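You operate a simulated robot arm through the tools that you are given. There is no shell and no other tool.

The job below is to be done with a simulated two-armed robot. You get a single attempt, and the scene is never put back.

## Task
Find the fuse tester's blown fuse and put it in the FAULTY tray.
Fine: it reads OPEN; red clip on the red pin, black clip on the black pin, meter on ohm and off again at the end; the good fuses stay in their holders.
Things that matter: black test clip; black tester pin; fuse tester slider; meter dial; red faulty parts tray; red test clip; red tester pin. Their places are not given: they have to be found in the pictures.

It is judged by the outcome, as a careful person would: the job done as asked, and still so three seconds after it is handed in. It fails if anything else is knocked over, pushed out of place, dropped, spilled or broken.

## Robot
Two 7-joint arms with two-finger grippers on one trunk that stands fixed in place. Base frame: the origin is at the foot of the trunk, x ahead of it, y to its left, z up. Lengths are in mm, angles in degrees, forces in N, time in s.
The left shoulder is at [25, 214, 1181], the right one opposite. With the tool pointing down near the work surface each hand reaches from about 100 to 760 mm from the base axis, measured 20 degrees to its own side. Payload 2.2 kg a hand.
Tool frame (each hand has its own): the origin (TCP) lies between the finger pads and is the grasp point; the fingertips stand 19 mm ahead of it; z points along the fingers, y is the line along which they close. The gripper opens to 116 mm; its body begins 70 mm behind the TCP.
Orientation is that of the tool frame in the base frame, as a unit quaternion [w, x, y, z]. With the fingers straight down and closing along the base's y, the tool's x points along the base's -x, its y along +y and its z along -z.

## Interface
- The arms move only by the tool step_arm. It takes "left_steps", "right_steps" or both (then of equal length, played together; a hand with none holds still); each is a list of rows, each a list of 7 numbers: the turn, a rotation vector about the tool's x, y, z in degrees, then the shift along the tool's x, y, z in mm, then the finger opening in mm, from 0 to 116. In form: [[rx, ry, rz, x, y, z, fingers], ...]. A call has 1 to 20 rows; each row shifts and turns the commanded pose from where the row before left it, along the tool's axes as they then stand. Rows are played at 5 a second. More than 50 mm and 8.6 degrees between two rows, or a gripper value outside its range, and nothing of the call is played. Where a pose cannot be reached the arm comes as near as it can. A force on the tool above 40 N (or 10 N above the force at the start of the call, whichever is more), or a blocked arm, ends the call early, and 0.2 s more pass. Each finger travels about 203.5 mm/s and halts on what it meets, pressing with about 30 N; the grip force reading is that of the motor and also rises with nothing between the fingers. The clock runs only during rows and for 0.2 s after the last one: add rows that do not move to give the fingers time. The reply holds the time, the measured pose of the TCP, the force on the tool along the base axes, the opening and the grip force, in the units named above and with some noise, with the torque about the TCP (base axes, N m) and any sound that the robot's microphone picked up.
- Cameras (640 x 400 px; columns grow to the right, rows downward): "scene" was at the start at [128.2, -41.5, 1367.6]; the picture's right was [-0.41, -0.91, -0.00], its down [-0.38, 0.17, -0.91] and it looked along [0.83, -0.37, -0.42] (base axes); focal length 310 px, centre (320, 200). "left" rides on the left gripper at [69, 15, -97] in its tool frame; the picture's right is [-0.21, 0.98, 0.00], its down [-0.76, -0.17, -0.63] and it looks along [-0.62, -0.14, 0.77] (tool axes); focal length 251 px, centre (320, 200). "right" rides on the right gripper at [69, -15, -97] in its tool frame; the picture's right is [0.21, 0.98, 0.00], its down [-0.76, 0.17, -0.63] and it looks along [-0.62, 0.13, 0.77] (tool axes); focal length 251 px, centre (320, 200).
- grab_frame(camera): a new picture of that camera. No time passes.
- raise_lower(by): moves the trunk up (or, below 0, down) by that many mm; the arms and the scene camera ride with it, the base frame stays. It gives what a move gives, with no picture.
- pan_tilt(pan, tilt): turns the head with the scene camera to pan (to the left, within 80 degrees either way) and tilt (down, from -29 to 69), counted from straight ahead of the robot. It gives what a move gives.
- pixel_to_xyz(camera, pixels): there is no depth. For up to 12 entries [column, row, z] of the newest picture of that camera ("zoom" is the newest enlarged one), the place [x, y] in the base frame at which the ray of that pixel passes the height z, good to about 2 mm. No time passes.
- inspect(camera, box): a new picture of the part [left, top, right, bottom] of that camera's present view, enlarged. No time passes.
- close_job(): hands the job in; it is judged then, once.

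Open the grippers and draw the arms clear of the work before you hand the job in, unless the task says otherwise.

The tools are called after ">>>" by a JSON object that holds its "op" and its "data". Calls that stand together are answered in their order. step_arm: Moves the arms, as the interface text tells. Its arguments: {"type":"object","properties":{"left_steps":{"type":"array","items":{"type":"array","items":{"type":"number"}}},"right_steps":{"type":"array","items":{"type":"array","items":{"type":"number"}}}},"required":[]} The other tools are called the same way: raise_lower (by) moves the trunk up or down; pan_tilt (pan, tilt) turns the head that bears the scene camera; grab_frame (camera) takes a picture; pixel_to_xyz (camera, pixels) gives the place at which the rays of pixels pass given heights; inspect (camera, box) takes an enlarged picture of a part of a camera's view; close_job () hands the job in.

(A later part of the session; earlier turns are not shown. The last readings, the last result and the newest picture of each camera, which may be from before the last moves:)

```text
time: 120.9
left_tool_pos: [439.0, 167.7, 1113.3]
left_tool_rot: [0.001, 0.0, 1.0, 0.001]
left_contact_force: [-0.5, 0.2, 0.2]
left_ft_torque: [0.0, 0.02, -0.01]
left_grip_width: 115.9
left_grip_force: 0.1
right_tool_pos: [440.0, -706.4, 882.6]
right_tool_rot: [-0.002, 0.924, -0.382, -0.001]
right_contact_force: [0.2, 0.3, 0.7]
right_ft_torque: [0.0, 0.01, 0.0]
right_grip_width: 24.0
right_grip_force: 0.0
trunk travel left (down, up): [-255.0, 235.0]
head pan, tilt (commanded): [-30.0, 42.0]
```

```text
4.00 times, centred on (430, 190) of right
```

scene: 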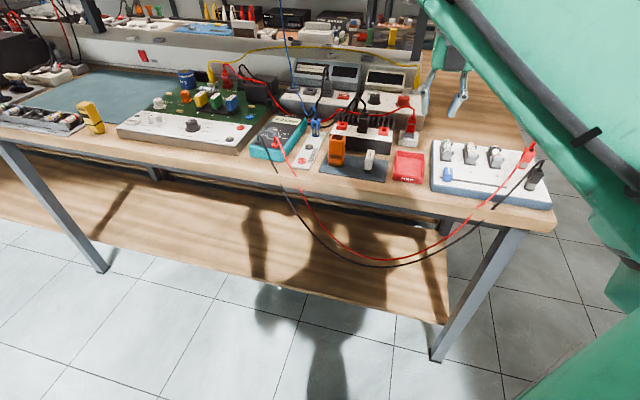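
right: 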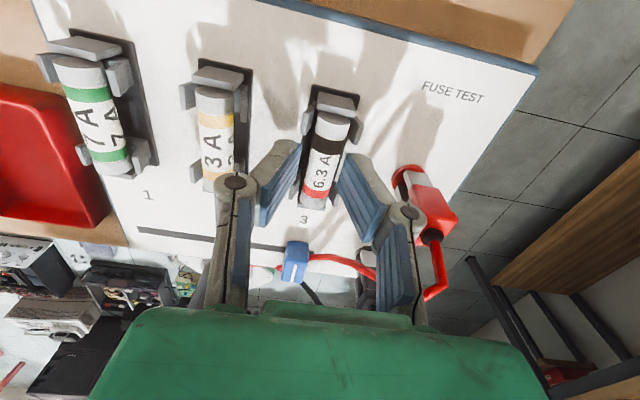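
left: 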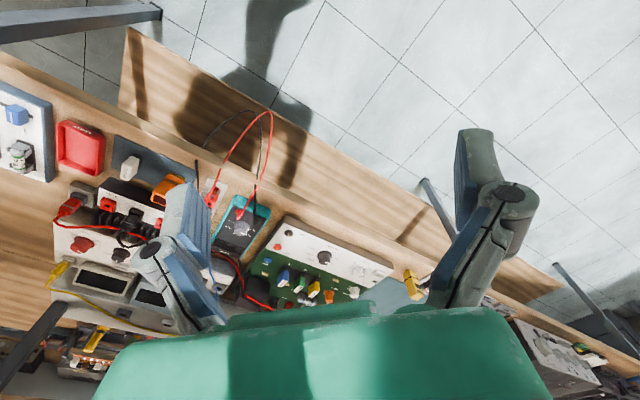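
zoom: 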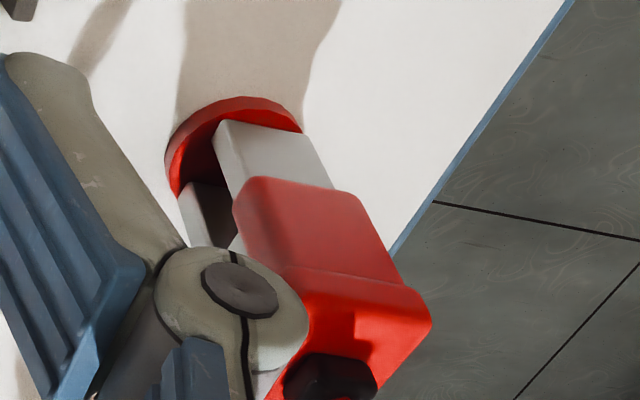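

I compute the clip's top edge corners at z≈891 (full pixels (425,209) and (452,212)) to be sure of the gap.

>>> {"op": "pixel_to_xyz", "data": {"camera": "right", "pixels": [[425, 208.7, 891], [452, 212, 891], [425, 208.7, 888], [427, 216.8, 908], [427, 216.8, 900]]}}

```text
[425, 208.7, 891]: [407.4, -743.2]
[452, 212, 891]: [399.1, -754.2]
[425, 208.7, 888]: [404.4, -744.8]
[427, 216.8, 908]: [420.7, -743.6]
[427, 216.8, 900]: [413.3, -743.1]
```

The gap between knuckle and red clip is ≈8 mm, sufficient. I shift 1 mm and descend to z≈868 around the fuse, then close gently.

>>> {"op": "step_arm", "data": {"right_steps": [[0, 0, 0, 0.8, 1, 4, 24], [0, 0, 0, 0, 0, 5, 24], [0, 0, 0, 0, 0, 5.5, 24], [0, 0, 0, 0, 0, 0, 24], [0, 0, 0, 0, 0, 0, 24]]}}

>>> {"op": "inspect", "data": {"camera": "right", "box": [240, 80, 440, 230]}}

>>> {"op": "inspect", "data": {"camera": "scene", "box": [470, 110, 550, 180]}}

```text
time: 122.1
left_tool_pos: [440.5, 167.9, 1112.7]
left_tool_rot: [0.001, 0.0, 1.0, 0.0]
left_contact_force: [0.0, 0.1, 0.0]
left_ft_torque: [-0.01, 0.01, 0.02]
left_grip_width: 115.8
left_grip_force: 0.1
right_tool_pos: [440.3, -707.9, 868.2]
right_tool_rot: [0.0, 0.924, -0.383, -0.001]
right_contact_force: [0.1, -0.1, 0.3]
right_ft_torque: [0.0, 0.03, 0.01]
right_grip_width: 24.0
right_grip_force: 0.0
trunk travel left (down, up): [-255.0, 235.0]
head pan, tilt (commanded): [-30.0, 42.0]
```

```text
2.67 times, centred on (340, 155) of right
```

zoom: 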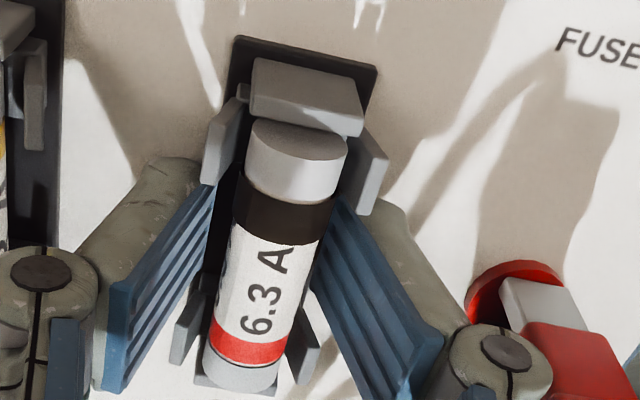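

```text
5.71 times, centred on (510, 145) of scene
```

zoom: 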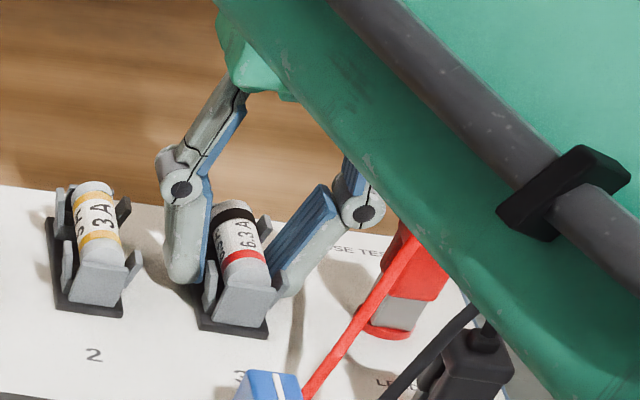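

No contact forces; the fingertips are beside the fuse between the prong pairs. I close on the fuse.

>>> {"op": "step_arm", "data": {"right_steps": [[0, 0, 0, 0, 0, 0, 20], [0, 0, 0, 0, 0, 0, 16], [0, 0, 0, 0, 0, 0, 12], [0, 0, 0, 0, 0, 0, 6], [0, 0, 0, 0, 0, 0, 4], [0, 0, 0, 0, 0, 0, 4]]}}

>>> {"op": "inspect", "data": {"camera": "right", "box": [240, 80, 440, 230]}}

```text
time: 123.5
left_tool_pos: [439.6, 167.9, 1113.0]
left_tool_rot: [0.001, 0.0, 1.0, 0.001]
left_contact_force: [0.1, 0.8, 0.5]
left_ft_torque: [0.01, 0.0, 0.01]
left_grip_width: 115.9
left_grip_force: 0.2
right_tool_pos: [440.2, -706.9, 869.6]
right_tool_rot: [0.0, 0.924, -0.383, 0.0]
right_contact_force: [-0.2, -0.7, -0.3]
right_ft_torque: [0.0, 0.0, -0.05]
right_grip_width: 12.2
right_grip_force: 30.0
trunk travel left (down, up): [-255.0, 235.0]
head pan, tilt (commanded): [-30.0, 42.0]
```

```text
2.67 times, centred on (340, 155) of right
```

zoom: 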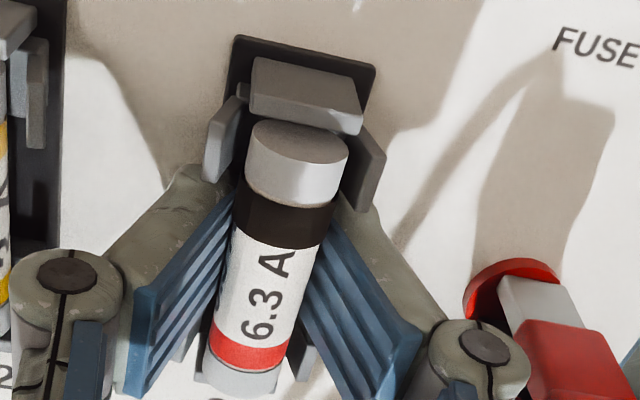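

Gripped at 12.2 mm, 30 N. I lift slowly, checking the force.

>>> {"op": "step_arm", "data": {"right_steps": [[0, 0, 0, 0, 0, -2, 4], [0, 0, 0, 0, 0, -2, 4], [0, 0, 0, 0, 0, -2, 4], [0, 0, 0, 0, 0, -2, 4], [0, 0, 0, 0, 0, -2, 4], [0, 0, 0, 0, 0, 0, 4]]}}

>>> {"op": "inspect", "data": {"camera": "right", "box": [240, 80, 440, 230]}}

>>> {"op": "inspect", "data": {"camera": "scene", "box": [470, 110, 550, 180]}}

```text
time: 124.9
left_tool_pos: [440.5, 167.8, 1112.9]
left_tool_rot: [0.001, 0.0, 1.0, 0.0]
left_contact_force: [0.9, 0.1, -0.4]
left_ft_torque: [0.02, 0.01, -0.02]
left_grip_width: 116.1
left_grip_force: 0.0
right_tool_pos: [439.7, -707.0, 878.7]
right_tool_rot: [-0.001, 0.924, -0.382, 0.0]
right_contact_force: [-0.8, 0.7, -0.2]
right_ft_torque: [0.01, -0.01, 0.02]
right_grip_width: 12.4
right_grip_force: 29.8
trunk travel left (down, up): [-255.0, 235.0]
head pan, tilt (commanded): [-30.0, 42.0]
```

```text
2.67 times, centred on (340, 155) of right
```

zoom: 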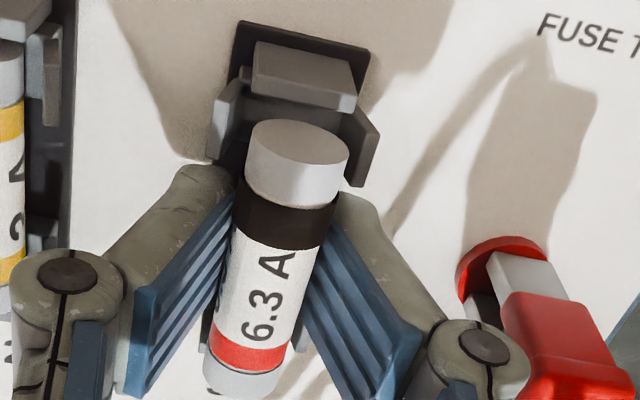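

```text
5.71 times, centred on (510, 145) of scene
```

zoom: 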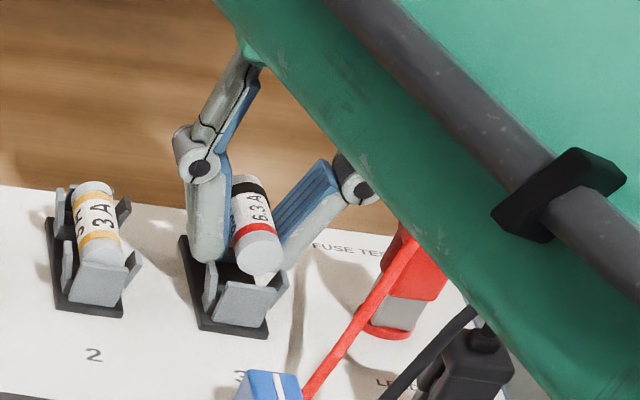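

The fuse is out of its holder. I lift to z≈965 and carry it over the FAULTY tray.

>>> {"op": "step_arm", "data": {"right_steps": [[0, 0, 0, 0, 0, -15, 4], [0, 0, 0, 0, 0, -25, 4], [0, 0, 0, 0, 0, -30, 4], [0, 0, 0, 0, 0, -16, 4], [0, 0, 0, -8, -24, 0, 4], [0, 0, 0, -12, -40, 0, 4], [0, 0, 0, -12, -40, 0, 4], [0, 0, 0, -12, -40, 0, 4], [0, 0, 0, -12, -40, 0, 4], [0, 0, 0, -2.2, -6, 0, 4], [0, 0, 0, 0, 0, 0, 4], [0, 0, 0, 0, 0, 0, 4]]}}

>>> {"op": "grab_frame", "data": {"camera": "right"}}

>>> {"op": "inspect", "data": {"camera": "scene", "box": [380, 90, 560, 215]}}

```text
time: 127.5
left_tool_pos: [440.6, 169.0, 1113.4]
left_tool_rot: [0.001, 0.0, 1.0, 0.0]
left_contact_force: [-1.3, -0.3, -0.5]
left_ft_torque: [-0.01, -0.02, 0.0]
left_grip_width: 115.9
left_grip_force: 0.1
right_tool_pos: [532.5, -533.4, 964.0]
right_tool_rot: [-0.002, 0.924, -0.383, -0.001]
right_contact_force: [-0.8, 0.0, -0.9]
right_ft_torque: [0.02, 0.0, 0.0]
right_grip_width: 12.0
right_grip_force: 29.9
trunk travel left (down, up): [-255.0, 235.0]
head pan, tilt (commanded): [-30.0, 42.0]
```

```text
taken
```

right: 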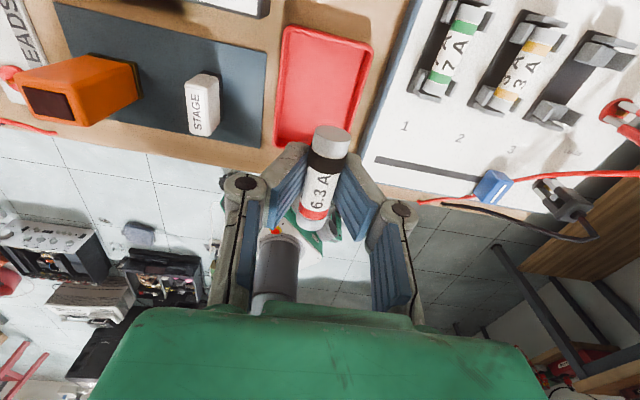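

```text
3.20 times, centred on (470, 152) of scene
```

zoom: 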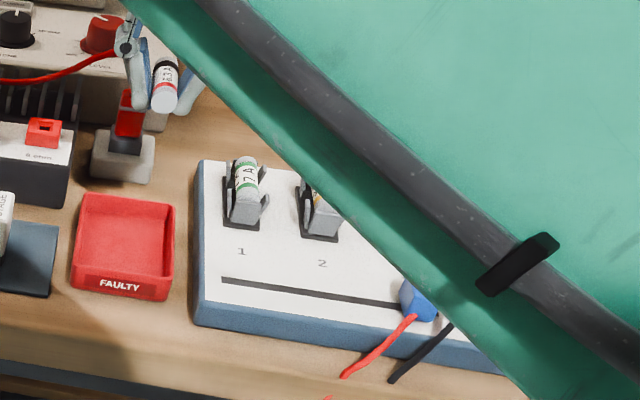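

I verify the tray's rim corners from this view: (289,28), (371,44), (276,144), hidden bottom-right ~(345,150).

>>> {"op": "pixel_to_xyz", "data": {"camera": "right", "pixels": [[289, 28, 840], [371, 44, 840], [276, 144, 840], [355, 110, 840], [282, 85, 840], [330, 36, 840]]}}

>>> {"op": "inspect", "data": {"camera": "right", "box": [250, 10, 400, 170]}}

```text
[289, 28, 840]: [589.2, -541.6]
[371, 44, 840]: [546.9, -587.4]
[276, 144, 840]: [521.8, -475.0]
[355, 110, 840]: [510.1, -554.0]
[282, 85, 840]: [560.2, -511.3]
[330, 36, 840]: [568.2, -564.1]
```

```text
2.50 times, centred on (325, 90) of right
```

zoom: 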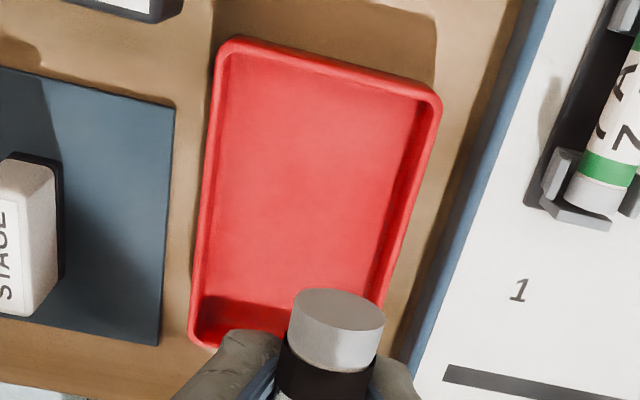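

Tray centre confirmed ≈(533.4,-531.7). I lower the fuse into the tray, slowing near the floor.

>>> {"op": "step_arm", "data": {"right_steps": [[0, 0, 0, 0, -1.8, 10, 4], [0, 0, 0, 0, 0, 25, 4], [0, 0, 0, 0, 0, 25, 4], [0, 0, 0, 0, 0, 25, 4], [0, 0, 0, 0, 0, 12, 4], [0, 0, 0, 0, 0, 8, 4], [0, 0, 0, 0, 0, 6, 4], [0, 0, 0, 0, 0, 4, 4], [0, 0, 0, 0, 0, 0, 4]]}}

>>> {"op": "grab_frame", "data": {"camera": "right"}}

>>> {"op": "inspect", "data": {"camera": "scene", "box": [370, 110, 470, 200]}}

```text
time: 129.5
left_tool_pos: [440.5, 167.9, 1113.9]
left_tool_rot: [0.001, 0.0, 1.0, 0.0]
left_contact_force: [0.4, -0.8, -0.4]
left_ft_torque: [0.01, 0.03, 0.02]
left_grip_width: 116.1
left_grip_force: 0.0
right_tool_pos: [534.0, -529.6, 850.7]
right_tool_rot: [-0.002, 0.924, -0.383, 0.0]
right_contact_force: [-0.1, 0.4, -0.1]
right_ft_torque: [0.03, 0.0, -0.03]
right_grip_width: 11.5
right_grip_force: 29.3
trunk travel left (down, up): [-255.0, 235.0]
head pan, tilt (commanded): [-30.0, 42.0]
```

```text
taken
```

right: 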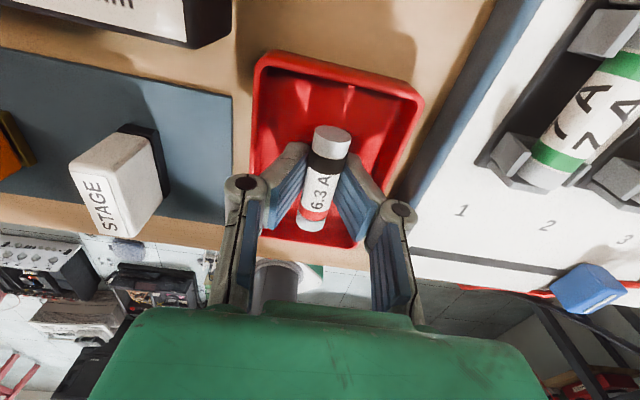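

```text
4.44 times, centred on (420, 155) of scene
```

zoom: 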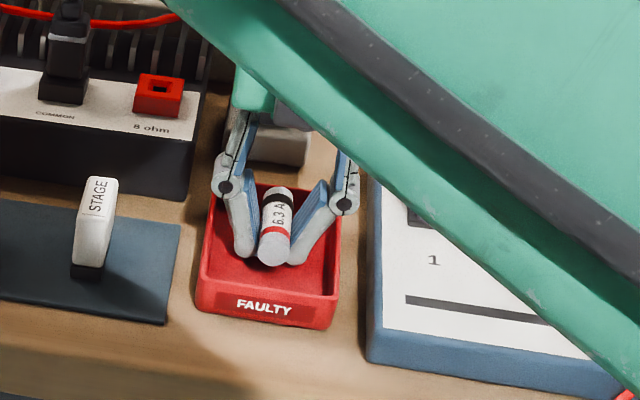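

The fuse is inside the tray walls, no contact yet. I go down a few more millimetres checking force.

>>> {"op": "step_arm", "data": {"right_steps": [[0, 0, 0, 0, 0, 2, 4], [0, 0, 0, 0, 0, 2, 4], [0, 0, 0, 0, 0, 0, 4]]}}

>>> {"op": "step_arm", "data": {"right_steps": [[0, 0, 0, 0, 0, 1.5, 4], [0, 0, 0, 0, 0, 0, 4]]}}

```text
time: 130.3
left_tool_pos: [441.0, 169.0, 1114.2]
left_tool_rot: [0.001, 0.0, 1.0, 0.001]
left_contact_force: [-0.6, -0.3, -0.2]
left_ft_torque: [-0.01, 0.04, -0.04]
left_grip_width: 116.0
left_grip_force: 0.0
right_tool_pos: [535.6, -530.4, 846.0]
right_tool_rot: [-0.001, 0.924, -0.383, -0.001]
right_contact_force: [-0.7, 0.9, -0.7]
right_ft_torque: [-0.01, 0.0, 0.01]
right_grip_width: 11.5
right_grip_force: 29.7
trunk travel left (down, up): [-255.0, 235.0]
head pan, tilt (commanded): [-30.0, 42.0]
```

```text
time: 130.9
left_tool_pos: [439.7, 168.3, 1112.8]
left_tool_rot: [0.001, -0.001, 1.0, 0.0]
left_contact_force: [0.0, 1.2, 0.4]
left_ft_torque: [0.0, 0.0, 0.0]
left_grip_width: 115.9
left_grip_force: 0.1
right_tool_pos: [535.4, -530.5, 846.0]
right_tool_rot: [-0.001, 0.924, -0.383, 0.001]
right_contact_force: [1.8, -0.2, 6.1]
right_ft_torque: [-0.05, 0.05, 0.0]
right_grip_width: 11.3
right_grip_force: 29.9
trunk travel left (down, up): [-255.0, 235.0]
head pan, tilt (commanded): [-30.0, 42.0]
```

The fingertips touch the tray floor (6 N). I back up 1 mm and open gently to 22 mm so the fuse settles in the tray.

>>> {"op": "step_arm", "data": {"right_steps": [[0, 0, 0, 0, 0, -1.2, 4], [0, 0, 0, 0, 0, 0, 10], [0, 0, 0, 0, 0, 0, 13], [0, 0, 0, 0, 0, 0, 17], [0, 0, 0, 0, 0, 0, 22], [0, 0, 0, 0, 0, 0, 22]]}}

>>> {"op": "grab_frame", "data": {"camera": "right"}}

```text
time: 132.3
left_tool_pos: [440.2, 168.5, 1113.5]
left_tool_rot: [0.002, 0.0, 1.0, 0.0]
left_contact_force: [0.1, 0.0, 0.8]
left_ft_torque: [0.01, 0.02, 0.0]
left_grip_width: 115.9
left_grip_force: 0.1
right_tool_pos: [533.1, -531.0, 846.2]
right_tool_rot: [-0.001, 0.924, -0.383, -0.001]
right_contact_force: [0.1, 1.7, 3.0]
right_ft_torque: [-0.01, 0.01, -0.01]
right_grip_width: 21.1
right_grip_force: 0.1
trunk travel left (down, up): [-255.0, 235.0]
head pan, tilt (commanded): [-30.0, 42.0]
```

```text
taken
```

right: 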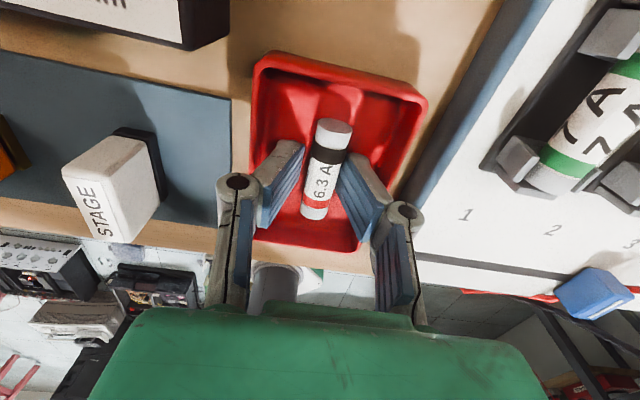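

The fuse is released between the fingers. I rise straight up slowly and check that it stays in the tray.

>>> {"op": "step_arm", "data": {"right_steps": [[0, 0, 0, 0, 0, -5, 22], [0, 0, 0, 0, 0, -10, 22], [0, 0, 0, 0, 0, -20, 24], [0, 0, 0, 0, 0, -35, 30], [0, 0, 0, 0, 0, -40, 38], [0, 0, 0, 0, 0, -20, 38], [0, 0, 0, 0, 0, 0, 38]]}}

>>> {"op": "grab_frame", "data": {"camera": "right"}}

>>> {"op": "grab_frame", "data": {"camera": "scene"}}

```text
time: 133.9
left_tool_pos: [441.0, 167.1, 1112.0]
left_tool_rot: [0.001, 0.0, 1.0, 0.0]
left_contact_force: [-0.1, 0.6, 0.2]
left_ft_torque: [0.03, 0.02, 0.0]
left_grip_width: 115.8
left_grip_force: 0.1
right_tool_pos: [534.2, -531.8, 977.0]
right_tool_rot: [-0.001, 0.924, -0.383, 0.0]
right_contact_force: [0.5, -0.2, 0.3]
right_ft_torque: [0.01, -0.01, 0.04]
right_grip_width: 38.0
right_grip_force: 0.0
trunk travel left (down, up): [-255.0, 235.0]
head pan, tilt (commanded): [-30.0, 42.0]
```

```text
taken
```

right: 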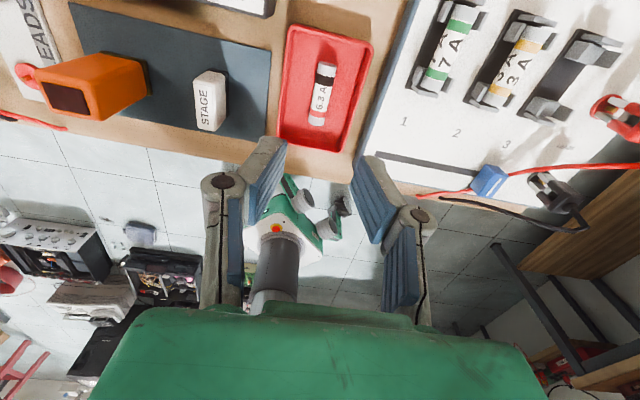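

```text
taken
```

scene: 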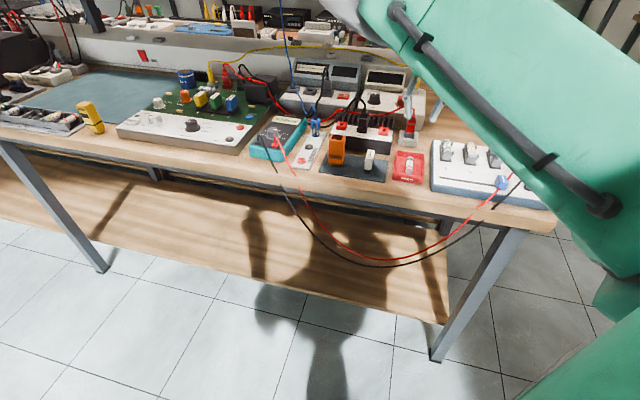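

The blown fuse lies in the FAULTY tray. Now I return to the meter to switch it off: back to (650,-382), tilt 20°, yaw ≈141°, then above the dial.

>>> {"op": "step_arm", "data": {"right_steps": [[0, 0, 0, -4.8, -37.6, 0, 38], [0, 0, 0, -4.8, -37.6, 0, 38], [0, 0, 0, -4.8, -37.6, 0, 38], [0, 0, 0, -4.8, -37.6, 0, 38], [0, 0, 0, -4.8, -37.6, 0, 38], [0, 0, -6, 0, 0, 0, 38], [0, 7, 0, 0, 0, 0, 38], [0, 7, 0, 0, 0, 0, 38], [0, 6, 0, 0, 0, 0, 38], [0, 0, 0, 0, 0, 0, 38]]}}

```text
time: 136.1
left_tool_pos: [441.2, 169.9, 1113.6]
left_tool_rot: [0.001, 0.001, 1.0, 0.0]
left_contact_force: [-0.4, -0.1, 0.4]
left_ft_torque: [0.0, 0.0, 0.04]
left_grip_width: 115.9
left_grip_force: 0.0
right_tool_pos: [651.1, -383.8, 975.6]
right_tool_rot: [0.057, 0.928, -0.331, 0.163]
right_contact_force: [-0.7, 0.4, 0.4]
right_ft_torque: [0.0, -0.01, 0.01]
right_grip_width: 38.0
right_grip_force: 0.1
trunk travel left (down, up): [-255.0, 235.0]
head pan, tilt (commanded): [-30.0, 42.0]
```

Orientation as planned. I move above the dial to z≈930.

>>> {"op": "step_arm", "data": {"right_steps": [[0, 0, 0, 3.5, -38.3, 13.5, 38], [0, 0, 0, 3.5, -38.3, 13.5, 38], [0, 0, 0, 3.5, -38.3, 13.5, 38], [0, 0, 0, 3.6, -38.2, 13.5, 38], [0, 0, 0, 0, 0, 0, 38], [0, 0, 0, 0, 0, 0, 38]]}}

>>> {"op": "grab_frame", "data": {"camera": "right"}}

>>> {"op": "inspect", "data": {"camera": "right", "box": [230, 60, 400, 200]}}

```text
time: 137.5
left_tool_pos: [439.5, 170.5, 1113.1]
left_tool_rot: [0.0, 0.0, 1.0, -0.001]
left_contact_force: [-0.1, 0.9, 0.1]
left_ft_torque: [-0.02, 0.03, -0.01]
left_grip_width: 116.4
left_grip_force: 0.2
right_tool_pos: [772.3, -280.2, 931.1]
right_tool_rot: [0.057, 0.928, -0.33, 0.162]
right_contact_force: [0.0, 0.6, -0.5]
right_ft_torque: [0.03, 0.0, -0.01]
right_grip_width: 38.1
right_grip_force: 0.0
trunk travel left (down, up): [-255.0, 235.0]
head pan, tilt (commanded): [-30.0, 42.0]
```

```text
taken
```

right: 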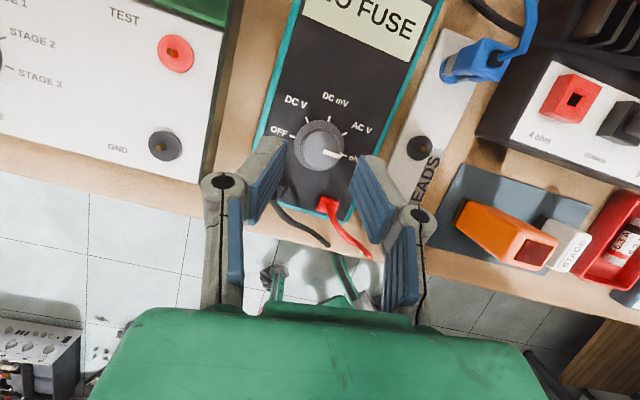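

```text
2.86 times, centred on (315, 130) of right
```

zoom: 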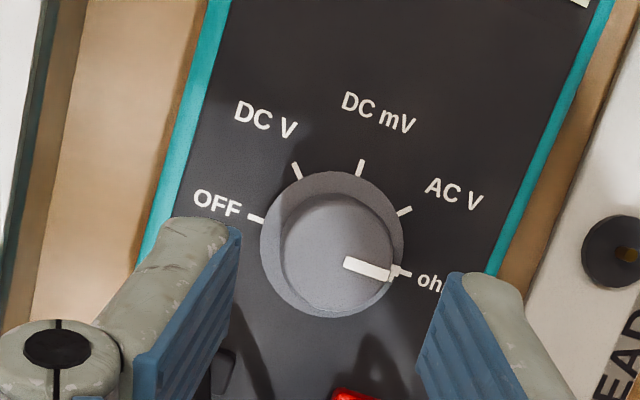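

The display now reads "NO FUSE", as expected. I verify the dial position from this fresh frame before descending.

>>> {"op": "pixel_to_xyz", "data": {"camera": "right", "pixels": [[319.5, 149.2, 879], [318.6, 145.7, 863], [294.5, 136.5, 860], [344.5, 155.5, 860]]}}

```text
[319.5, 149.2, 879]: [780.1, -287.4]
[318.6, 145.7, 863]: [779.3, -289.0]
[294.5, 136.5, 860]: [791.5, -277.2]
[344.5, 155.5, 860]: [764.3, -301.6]
```

Dial axis ≈(777,-288.5). I align and descend to z≈887, then grip the knob.

>>> {"op": "step_arm", "data": {"right_steps": [[0, 0, 0, 3.7, 3.5, 1.3, 38], [0, 0, 0, -4.4, 0, 12.3, 38], [0, 0, 0, -4.4, 0, 12.2, 38], [0, 0, 0, 0, 0, 0, 38], [0, 0, 0, 0, 0, 0, 38]]}}

>>> {"op": "inspect", "data": {"camera": "right", "box": [230, 80, 400, 210]}}

```text
time: 138.7
left_tool_pos: [439.6, 169.0, 1112.4]
left_tool_rot: [0.0, 0.0, 1.0, 0.0]
left_contact_force: [0.1, 0.1, 0.4]
left_ft_torque: [0.02, 0.01, 0.01]
left_grip_width: 115.9
left_grip_force: 0.1
right_tool_pos: [774.7, -286.8, 905.5]
right_tool_rot: [0.057, 0.928, -0.33, 0.164]
right_contact_force: [-0.1, 0.5, -0.3]
right_ft_torque: [-0.02, 0.0, 0.0]
right_grip_width: 38.3
right_grip_force: 0.0
trunk travel left (down, up): [-255.0, 235.0]
head pan, tilt (commanded): [-30.0, 42.0]
```

```text
3.08 times, centred on (315, 145) of right
```

zoom: 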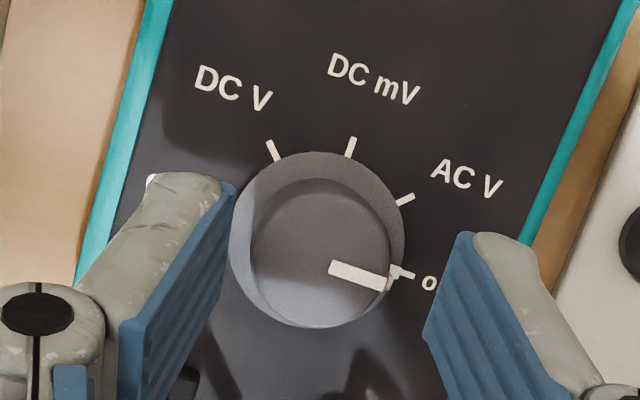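

Alignment looks the same as before. I descend 18 mm and grip.

>>> {"op": "step_arm", "data": {"right_steps": [[0, 0, 0, -2, 0, 5.7, 38], [0, 0, 0, -2, 0, 5.7, 38], [0, 0, 0, -2.1, 0, 5.7, 38], [0, 0, 0, 0, 0, 0, 38], [0, 0, 0, 0, 0, 0, 30], [0, 0, 0, 0, 0, 0, 22], [0, 0, 0, 0, 0, 0, 16], [0, 0, 0, 0, 0, 0, 16]]}}

>>> {"op": "inspect", "data": {"camera": "right", "box": [230, 80, 400, 210]}}

```text
time: 140.5
left_tool_pos: [440.4, 170.3, 1112.2]
left_tool_rot: [0.001, 0.0, 1.0, -0.002]
left_contact_force: [-0.4, 0.1, 0.3]
left_ft_torque: [-0.01, -0.01, 0.0]
left_grip_width: 116.1
left_grip_force: 0.0
right_tool_pos: [776.1, -286.5, 887.0]
right_tool_rot: [0.057, 0.928, -0.329, 0.163]
right_contact_force: [4.4, 2.8, -0.2]
right_ft_torque: [0.09, -0.14, 0.05]
right_grip_width: 27.4
right_grip_force: 29.6
trunk travel left (down, up): [-255.0, 235.0]
head pan, tilt (commanded): [-30.0, 42.0]
```

```text
3.08 times, centred on (315, 145) of right
```

zoom: 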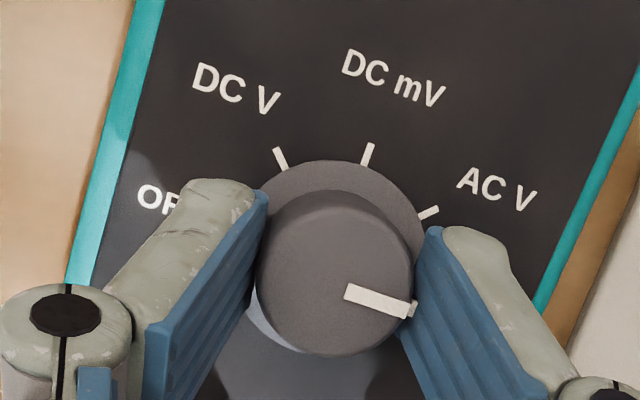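

Gripped (27.4 mm). I turn counter-clockwise by 8 rows (≈68°).

>>> {"op": "step_arm", "data": {"right_steps": [[2.89, -0.03, -7.98, 0, 0.74, 0, 16], [2.89, -0.03, -7.98, 0, 0.74, 0, 16], [2.89, -0.03, -7.98, 0, 0.74, 0, 16], [2.89, -0.03, -7.98, 0, 0.74, 0, 16], [2.89, -0.03, -7.98, 0, 0.74, 0, 16], [2.89, -0.03, -7.98, 0, 0.74, 0, 16], [2.89, -0.03, -7.98, 0, 0.74, 0, 16], [2.89, -0.03, -7.98, 0, 0.74, 0, 16], [0, 0, 0, 0, 0, 0, 16]]}}

>>> {"op": "inspect", "data": {"camera": "right", "box": [230, 80, 400, 210]}}

```text
time: 142.5
left_tool_pos: [438.8, 169.6, 1113.6]
left_tool_rot: [0.001, 0.0, 1.0, -0.001]
left_contact_force: [-1.2, 0.2, 0.5]
left_ft_torque: [-0.01, -0.01, -0.03]
left_grip_width: 115.7
left_grip_force: 0.1
right_tool_pos: [772.1, -290.3, 886.8]
right_tool_rot: [-0.045, 0.954, 0.246, 0.165]
right_contact_force: [8.6, 2.3, 3.6]
right_ft_torque: [0.23, -0.31, -0.03]
right_grip_width: 27.7
right_grip_force: 30.3
trunk travel left (down, up): [-255.0, 235.0]
head pan, tilt (commanded): [-30.0, 42.0]
```

```text
3.08 times, centred on (315, 145) of right
```

zoom: 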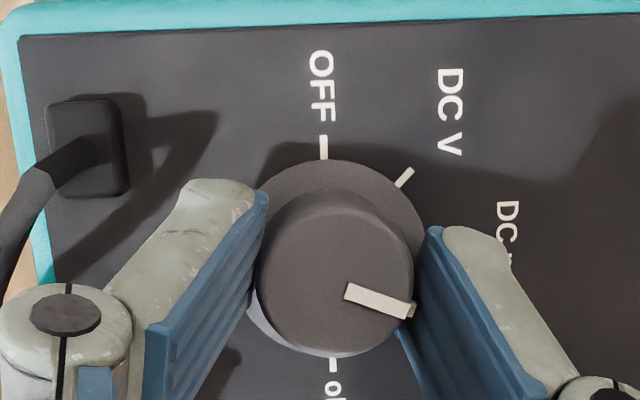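

Turned ≈68°. Release, rise, swing back by 68°, and check the position.

>>> {"op": "step_arm", "data": {"right_steps": [[0, 0, 0, 0, 0, 0, 30], [0, 0, 0, 0, 0, 0, 38], [0, 0, 0, 0, 0, 0, 38], [0, 0, 0, 3.7, 0, -10.3, 38], [0, 0, 0, 3.7, 0, -10.3, 38], [-2.89, 0.03, 7.98, 0, -0.74, 0, 38], [-2.89, 0.03, 7.98, 0, -0.74, 0, 38], [-2.89, 0.03, 7.98, 0, -0.74, 0, 38], [-2.89, 0.03, 7.98, 0, -0.74, 0, 38], [-2.89, 0.03, 7.98, 0, -0.74, 0, 38], [-2.89, 0.03, 7.98, 0, -0.74, 0, 38], [-2.89, 0.03, 7.98, 0, -0.74, 0, 38], [-2.89, 0.03, 7.98, 0, -0.74, 0, 38], [0, 0, 0, 0, 0, 0, 38], [0, 0, 0, 0, 0, 0, 38]]}}

>>> {"op": "inspect", "data": {"camera": "right", "box": [230, 80, 400, 210]}}

```text
time: 145.7
left_tool_pos: [440.0, 169.6, 1113.4]
left_tool_rot: [0.001, 0.0, 1.0, 0.0]
left_contact_force: [-0.2, -0.1, -0.3]
left_ft_torque: [0.0, 0.0, -0.03]
left_grip_width: 116.1
left_grip_force: 0.1
right_tool_pos: [773.3, -287.2, 908.6]
right_tool_rot: [0.057, 0.928, -0.329, 0.163]
right_contact_force: [0.5, 0.2, 0.3]
right_ft_torque: [0.01, 0.03, 0.0]
right_grip_width: 38.2
right_grip_force: 0.0
trunk travel left (down, up): [-255.0, 235.0]
head pan, tilt (commanded): [-30.0, 42.0]
```

```text
3.08 times, centred on (315, 145) of right
```

zoom: 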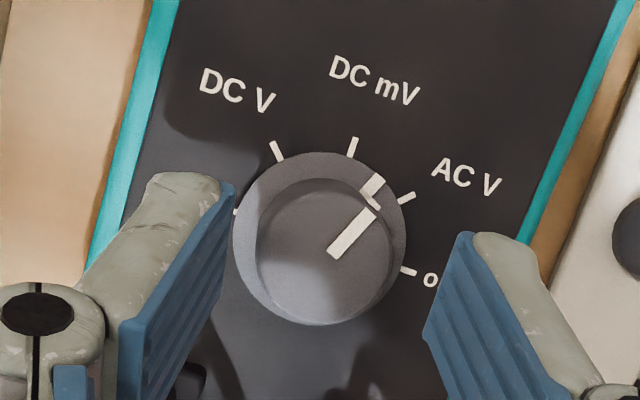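

Pointer is between mV and AC V (≈112°). I regrasp and turn another 68°.

>>> {"op": "step_arm", "data": {"right_steps": [[0, 0, 0, -1.2, -1.3, -0.4, 38], [0, 0, 0, -2.45, 0, 6.8, 38], [0, 0, 0, -2.45, 0, 6.8, 38], [0, 0, 0, -2.45, 0, 6.8, 38], [0, 0, 0, 0, 0, 0, 38], [0, 0, 0, 0, 0, 0, 30], [0, 0, 0, 0, 0, 0, 22], [0, 0, 0, 0, 0, 0, 16], [0, 0, 0, 0, 0, 0, 16], [2.89, -0.03, -7.98, 0, 0.74, 0, 16], [2.89, -0.03, -7.98, 0, 0.74, 0, 16], [2.89, -0.03, -7.98, 0, 0.74, 0, 16], [2.89, -0.03, -7.98, 0, 0.74, 0, 16], [2.89, -0.03, -7.98, 0, 0.74, 0, 16], [2.89, -0.03, -7.98, 0, 0.74, 0, 16], [2.89, -0.03, -7.98, 0, 0.74, 0, 16], [2.89, -0.03, -7.98, 0, 0.74, 0, 16], [0, 0, 0, 0, 0, 0, 16]]}}

>>> {"op": "inspect", "data": {"camera": "right", "box": [230, 80, 400, 210]}}

```text
time: 149.5
left_tool_pos: [439.5, 168.0, 1112.4]
left_tool_rot: [0.001, -0.001, 1.0, 0.0]
left_contact_force: [-0.7, -0.2, 0.4]
left_ft_torque: [-0.03, 0.01, 0.03]
left_grip_width: 115.8
left_grip_force: 0.1
right_tool_pos: [771.6, -290.5, 886.7]
right_tool_rot: [-0.045, 0.954, 0.246, 0.167]
right_contact_force: [4.8, -2.7, 1.7]
right_ft_torque: [0.07, -0.12, -0.02]
right_grip_width: 27.2
right_grip_force: 30.1
trunk travel left (down, up): [-255.0, 235.0]
head pan, tilt (commanded): [-30.0, 42.0]
```

```text
3.08 times, centred on (315, 145) of right
```

zoom: 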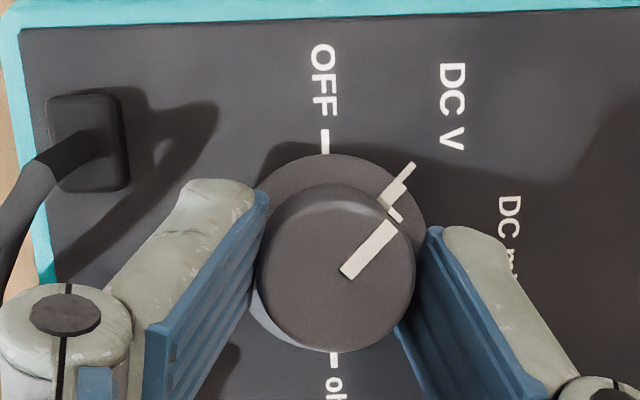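

The pointer is at DC V; ≈45° remain to OFF. Release, rise, swing back 51°, and regrasp.

>>> {"op": "step_arm", "data": {"right_steps": [[0, 0, 0, 0, 0, 0, 30], [0, 0, 0, 0, 0, 0, 38], [0, 0, 0, 0, 0, 0, 38], [0, 0, 0, 3.7, 0, -10.3, 38], [0, 0, 0, 3.7, 0, -10.3, 38], [-2.89, 0.03, 7.98, 0, -0.74, 0, 38], [-2.89, 0.03, 7.98, 0, -0.74, 0, 38], [-2.89, 0.03, 7.98, 0, -0.74, 0, 38], [-2.89, 0.03, 7.98, 0, -0.74, 0, 38], [-2.89, 0.03, 7.98, 0, -0.74, 0, 38], [-2.89, 0.03, 7.98, 0, -0.74, 0, 38], [0, 0, 0, 0, 0, 0, 38], [0, 0, 0, 0, 0, 0, 38]]}}

>>> {"op": "inspect", "data": {"camera": "right", "box": [230, 80, 400, 210]}}

```text
time: 152.3
left_tool_pos: [439.3, 170.2, 1112.7]
left_tool_rot: [0.001, 0.0, 1.0, 0.0]
left_contact_force: [-0.2, -0.4, 0.3]
left_ft_torque: [0.01, -0.01, 0.0]
left_grip_width: 116.2
left_grip_force: 0.0
right_tool_pos: [771.4, -284.0, 909.0]
right_tool_rot: [0.031, 0.967, -0.188, 0.169]
right_contact_force: [0.3, 0.8, 0.7]
right_ft_torque: [0.0, 0.02, 0.02]
right_grip_width: 38.1
right_grip_force: 0.1
trunk travel left (down, up): [-255.0, 235.0]
head pan, tilt (commanded): [-30.0, 42.0]
```

```text
3.08 times, centred on (315, 145) of right
```

zoom: 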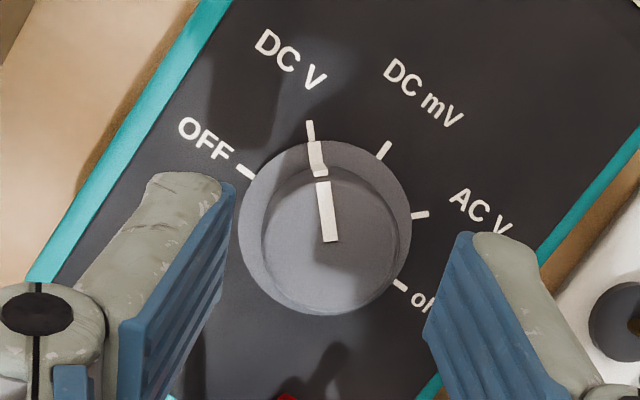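

Pointer ≈2–3° past DC V toward mV side; ≈47.5° remain to OFF. I descend, grip, and turn 47.5°.

>>> {"op": "step_arm", "data": {"right_steps": [[0, 0, 0, 1.8, 2.0, 0.6, 38], [0, 0, 0, -2.5, 0, 6.9, 38], [0, 0, 0, -2.5, 0, 6.9, 38], [0, 0, 0, -2.5, 0, 6.9, 38], [0, 0, 0, 0, 0, 0, 38], [0, 0, 0, 0, 0, 0, 30], [0, 0, 0, 0, 0, 0, 22], [0, 0, 0, 0, 0, 0, 16], [0, 0, 0, 0, 0, 0, 16], [2.69, -0.03, -7.44, 0, 0.69, 0, 16], [2.69, -0.03, -7.44, 0, 0.69, 0, 16], [2.69, -0.03, -7.44, 0, 0.69, 0, 16], [2.69, -0.03, -7.44, 0, 0.69, 0, 16], [2.69, -0.03, -7.44, 0, 0.69, 0, 16], [2.69, -0.03, -7.44, 0, 0.69, 0, 16], [0, 0, 0, 0, 0, 0, 16]]}}

>>> {"op": "inspect", "data": {"camera": "right", "box": [230, 80, 400, 210]}}

```text
time: 155.7
left_tool_pos: [440.9, 169.3, 1112.3]
left_tool_rot: [0.002, 0.0, 1.0, 0.001]
left_contact_force: [0.3, -0.2, 0.1]
left_ft_torque: [0.02, -0.01, 0.05]
left_grip_width: 116.1
left_grip_force: 0.1
right_tool_pos: [771.8, -291.7, 886.9]
right_tool_rot: [-0.04, 0.961, 0.217, 0.168]
right_contact_force: [-1.9, 1.6, 0.7]
right_ft_torque: [0.16, -0.12, -0.11]
right_grip_width: 27.6
right_grip_force: 29.7
trunk travel left (down, up): [-255.0, 235.0]
head pan, tilt (commanded): [-30.0, 42.0]
```

```text
3.08 times, centred on (315, 145) of right
```

zoom: 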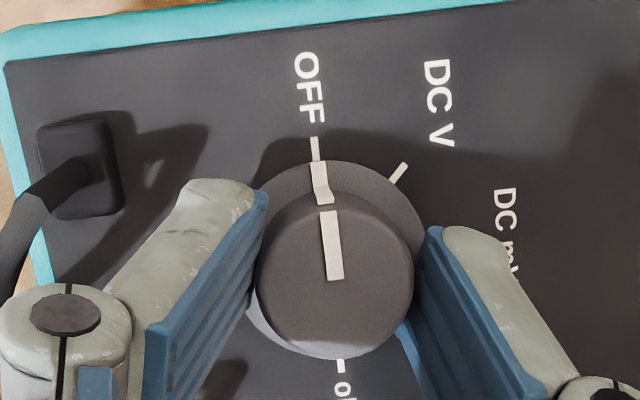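

The pointer mark lines up with the OFF tick. I release, rise and check the dial and display.

>>> {"op": "step_arm", "data": {"right_steps": [[0, 0, 0, 0, 0, 0, 30], [0, 0, 0, 0, 0, 0, 38], [0, 0, 0, 0, 0, 0, 38], [0, 0, 0, 3.7, 0, -10.3, 38], [0, 0, 0, 3.7, 0, -10.3, 38], [0, 0, 0, 6.8, 0, -18.8, 38], [0, 0, 0, 0, 0, 0, 38]]}}

>>> {"op": "grab_frame", "data": {"camera": "right"}}

>>> {"op": "inspect", "data": {"camera": "right", "box": [230, 80, 400, 210]}}

```text
time: 157.3
left_tool_pos: [439.8, 168.5, 1111.8]
left_tool_rot: [0.002, 0.0, 1.0, 0.001]
left_contact_force: [0.4, 0.5, -0.3]
left_ft_torque: [-0.02, 0.01, 0.02]
left_grip_width: 116.0
left_grip_force: 0.0
right_tool_pos: [772.8, -293.2, 929.7]
right_tool_rot: [-0.039, 0.961, 0.217, 0.168]
right_contact_force: [-0.2, -0.3, 0.3]
right_ft_torque: [0.03, 0.02, 0.01]
right_grip_width: 38.2
right_grip_force: 0.0
trunk travel left (down, up): [-255.0, 235.0]
head pan, tilt (commanded): [-30.0, 42.0]
```

```text
taken
```

right: 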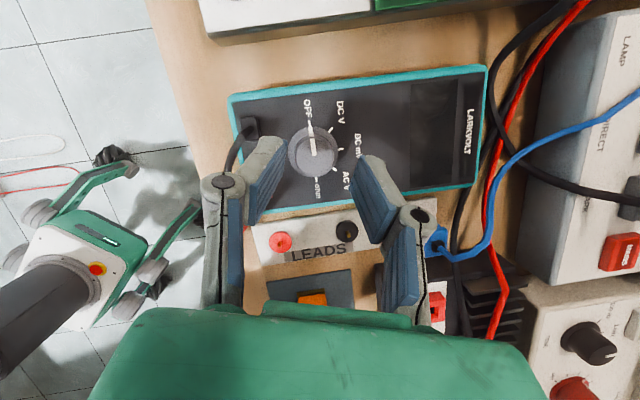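

```text
3.08 times, centred on (315, 145) of right
```

zoom: 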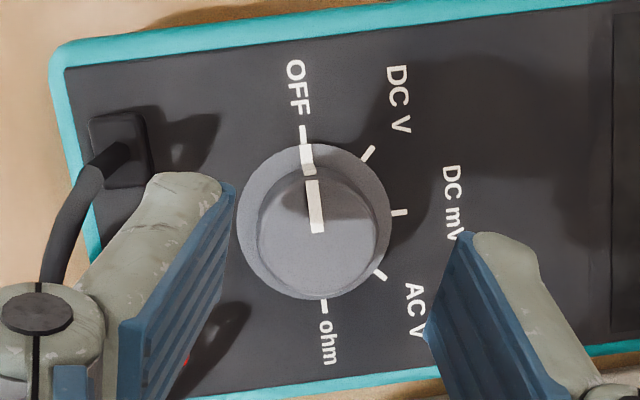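

The dial is at OFF and the display is blank. I rise and withdraw the arm clear of the work, un-tilting on the way.

>>> {"op": "step_arm", "data": {"right_steps": [[0, 0, 0, 6.8, 0, -18.8, 38], [0, 0, 0, 6.8, 0, -18.8, 38], [0, 0, 0, 6.8, 0, -18.8, 38], [0, 0, 0, -36.9, 3.4, -13.4, 38], [0, 0, 0, -36.9, 3.4, -13.4, 38], [0, 0, 0, -36.9, 3.4, -13.4, 38], [0, 0, 0, -36.9, 3.4, -13.4, 38], [0, 0, 0, -36.9, 3.4, -13.4, 38], [0, -7, 0, 0, 0, 0, 38], [0, -7, 0, 0, 0, 0, 38], [0, -6, 0, 0, 0, 0, 38], [0, 0, 0, 0, 0, -30, 38], [0, 0, 0, 0, 0, -40, 38], [0, 0, 0, 0, 0, 0, 38]]}}

>>> {"op": "grab_frame", "data": {"camera": "scene"}}

```text
time: 160.3
left_tool_pos: [441.7, 168.9, 1112.5]
left_tool_rot: [0.0, -0.001, 1.0, 0.0]
left_contact_force: [0.5, -0.4, 0.4]
left_ft_torque: [0.0, 0.01, 0.01]
left_grip_width: 116.0
left_grip_force: 0.1
right_tool_pos: [601.3, -393.0, 1059.9]
right_tool_rot: [-0.001, 0.976, 0.22, -0.001]
right_contact_force: [0.6, -0.5, -0.5]
right_ft_torque: [0.01, -0.02, -0.01]
right_grip_width: 38.1
right_grip_force: 0.0
trunk travel left (down, up): [-255.0, 235.0]
head pan, tilt (commanded): [-30.0, 42.0]
```

```text
taken
```

scene: 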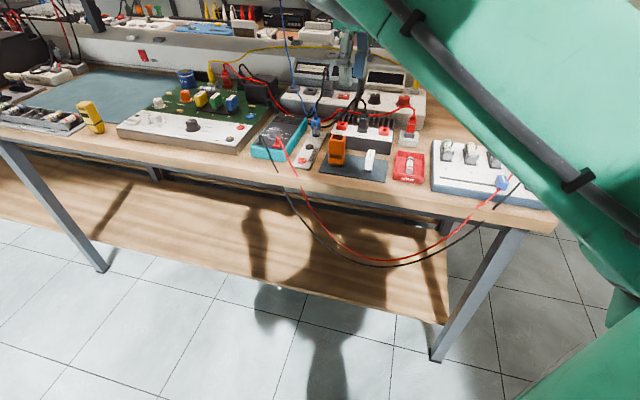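

I withdraw the right hand back to near its starting place and open the gripper.

>>> {"op": "step_arm", "data": {"right_steps": [[0, 0, 0, -37, -11, -3, 38], [0, 0, 0, -37, -11, -3, 38], [0, 0, 0, -37, -11, -3, 38], [0, 0, 0, -37, -11, -3, 60], [0, 0, 0, -37, -11, -3, 80], [0, 0, 0, -37, -11, -3, 100], [0, 0, 0, -37, -11, -2, 116], [0, 0, 0, 0, 0, 0, 116], [0, 0, 0, 0, 0, 0, 116]]}}

>>> {"op": "grab_frame", "data": {"camera": "scene"}}

>>> {"op": "grab_frame", "data": {"camera": "right"}}

```text
time: 161.4
left_tool_pos: [435.0, 168.2, 1117.5]
left_tool_rot: [0.004, 0.0, 1.0, 0.001]
left_contact_force: [0.0, 0.7, -0.4]
left_ft_torque: [-0.02, -0.01, -0.01]
left_grip_width: 115.9
left_grip_force: 0.1
right_tool_pos: [411.7, -431.1, 990.2]
right_tool_rot: [-0.037, 0.974, 0.201, -0.095]
right_contact_force: [0.3, -0.2, -0.3]
right_ft_torque: [-0.01, -0.02, -0.02]
right_grip_width: 79.8
right_grip_force: 0.1
trunk travel left (down, up): [-255.0, 235.0]
head pan, tilt (commanded): [-30.0, 42.0]
stopped in row 5 (right hand): the arm was blocked; the commanded pose is now the measured one
```

```text
taken
```

scene: 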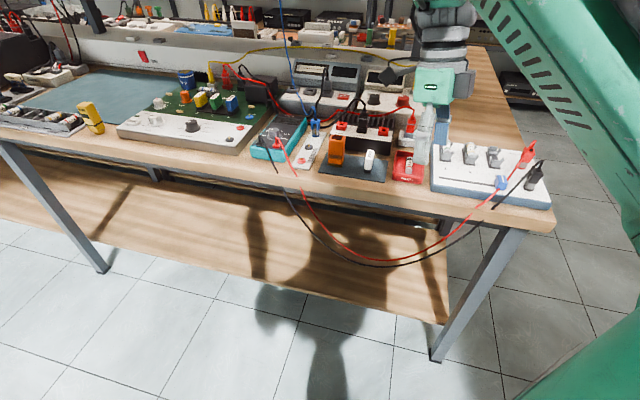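

```text
taken
```

right: 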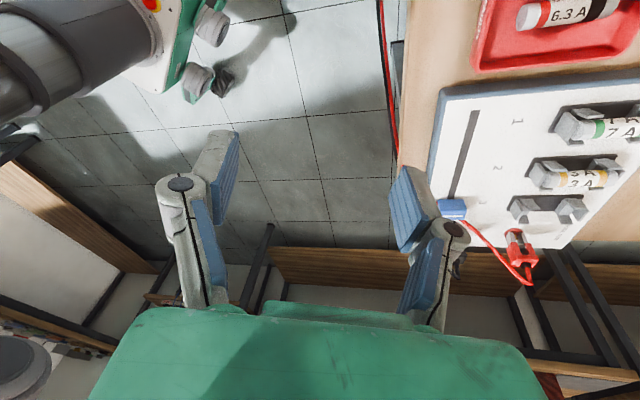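

The arm was blocked (likely against the robot's own body) while folding back with this wrist yaw. I check the bench for any disturbance before moving on.

>>> {"op": "inspect", "data": {"camera": "scene", "box": [370, 120, 560, 220]}}

>>> {"op": "inspect", "data": {"camera": "scene", "box": [400, 0, 640, 150]}}

>>> {"op": "grab_frame", "data": {"camera": "left"}}

```text
3.37 times, centred on (465, 170) of scene
```

zoom: 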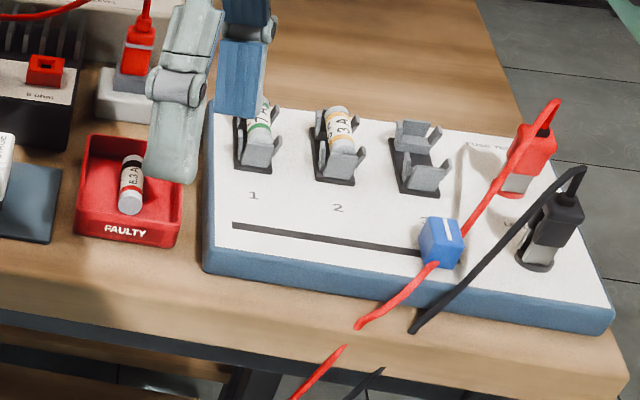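

```text
2.67 times, centred on (520, 75) of scene
```

zoom: 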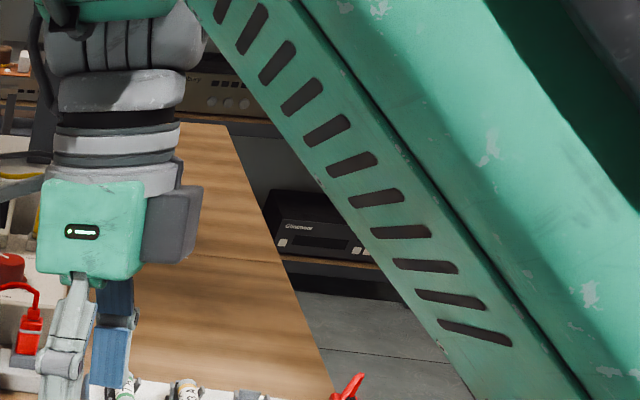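

```text
taken
```

left: 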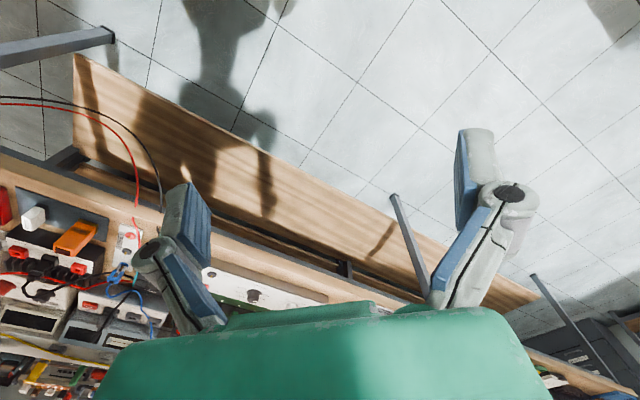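

The bench items look undisturbed (fuse in tray, slider at 3, clips on pins). I move the hand outward and up again, level it, so I can unwind the wrist yaw in free space.

>>> {"op": "step_arm", "data": {"right_steps": [[0, 0, 0, 21, 4.6, -28, 80], [0, 0, 0, 21, 4.6, -28, 80], [0, 0, 0, 21, 4.6, -28, 80], [-3.15, 4.9, 0, 0, 0, 0, 80], [-3.15, 4.9, 0, 0, 0, 0, 80], [0, 0, 0, 0, 0, 0, 80]]}}

>>> {"op": "grab_frame", "data": {"camera": "scene"}}

```text
time: 162.8
left_tool_pos: [436.8, 169.3, 1114.4]
left_tool_rot: [0.002, 0.001, 1.0, 0.0]
left_contact_force: [1.0, -0.1, 0.2]
left_ft_torque: [-0.01, -0.02, 0.01]
left_grip_width: 115.9
left_grip_force: 0.0
right_tool_pos: [490.8, -425.5, 1053.1]
right_tool_rot: [-0.006, 0.98, 0.198, -0.003]
right_contact_force: [0.1, -0.5, -0.6]
right_ft_torque: [0.01, -0.04, -0.04]
right_grip_width: 79.8
right_grip_force: 0.1
trunk travel left (down, up): [-255.0, 235.0]
head pan, tilt (commanded): [-30.0, 42.0]
```

```text
taken
```

scene: 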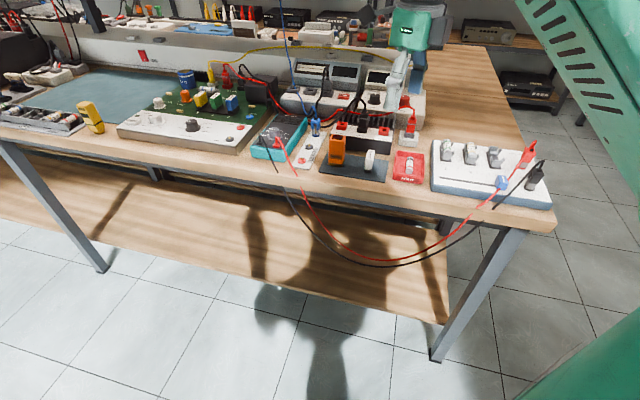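

The hand moved out freely. I unwind the wrist yaw by −153° here in free air.

>>> {"op": "step_arm", "data": {"right_steps": [[0, 0, 8.5, 0, 0, 0, 80], [0, 0, 8.5, 0, 0, 0, 80], [0, 0, 8.5, 0, 0, 0, 80], [0, 0, 8.5, 0, 0, 0, 80], [0, 0, 8.5, 0, 0, 0, 80], [0, 0, 8.5, 0, 0, 0, 80], [0, 0, 8.5, 0, 0, 0, 80], [0, 0, 8.5, 0, 0, 0, 80], [0, 0, 8.5, 0, 0, 0, 80], [0, 0, 8.5, 0, 0, 0, 80], [0, 0, 8.5, 0, 0, 0, 80], [0, 0, 8.5, 0, 0, 0, 80], [0, 0, 8.5, 0, 0, 0, 80], [0, 0, 8.5, 0, 0, 0, 80], [0, 0, 8.5, 0, 0, 0, 80], [0, 0, 8.5, 0, 0, 0, 80], [0, 0, 8.5, 0, 0, 0, 80], [0, 0, 8.5, 0, 0, 0, 80], [0, 0, 0, 0, 0, 0, 80]]}}

>>> {"op": "grab_frame", "data": {"camera": "scene"}}

```text
time: 166.8
left_tool_pos: [436.3, 168.7, 1113.6]
left_tool_rot: [0.002, 0.0, 1.0, 0.0]
left_contact_force: [0.3, 0.2, -0.1]
left_ft_torque: [-0.01, 0.01, 0.02]
left_grip_width: 115.8
left_grip_force: 0.1
right_tool_pos: [487.3, -430.3, 1054.5]
right_tool_rot: [0.004, -0.415, 0.91, 0.011]
right_contact_force: [-0.2, 0.0, -0.1]
right_ft_torque: [0.01, -0.01, -0.02]
right_grip_width: 79.9
right_grip_force: 0.1
trunk travel left (down, up): [-255.0, 235.0]
head pan, tilt (commanded): [-30.0, 42.0]
```

```text
taken
```

scene: 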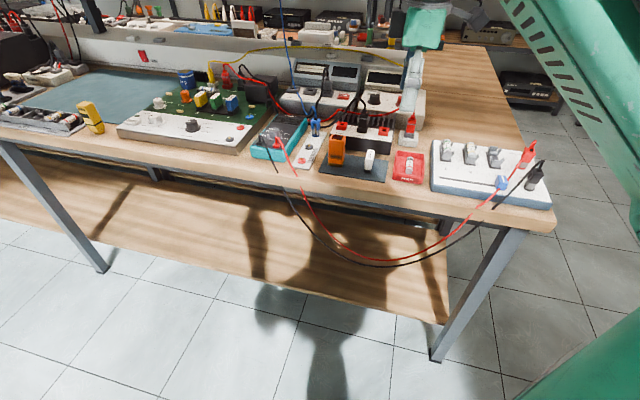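

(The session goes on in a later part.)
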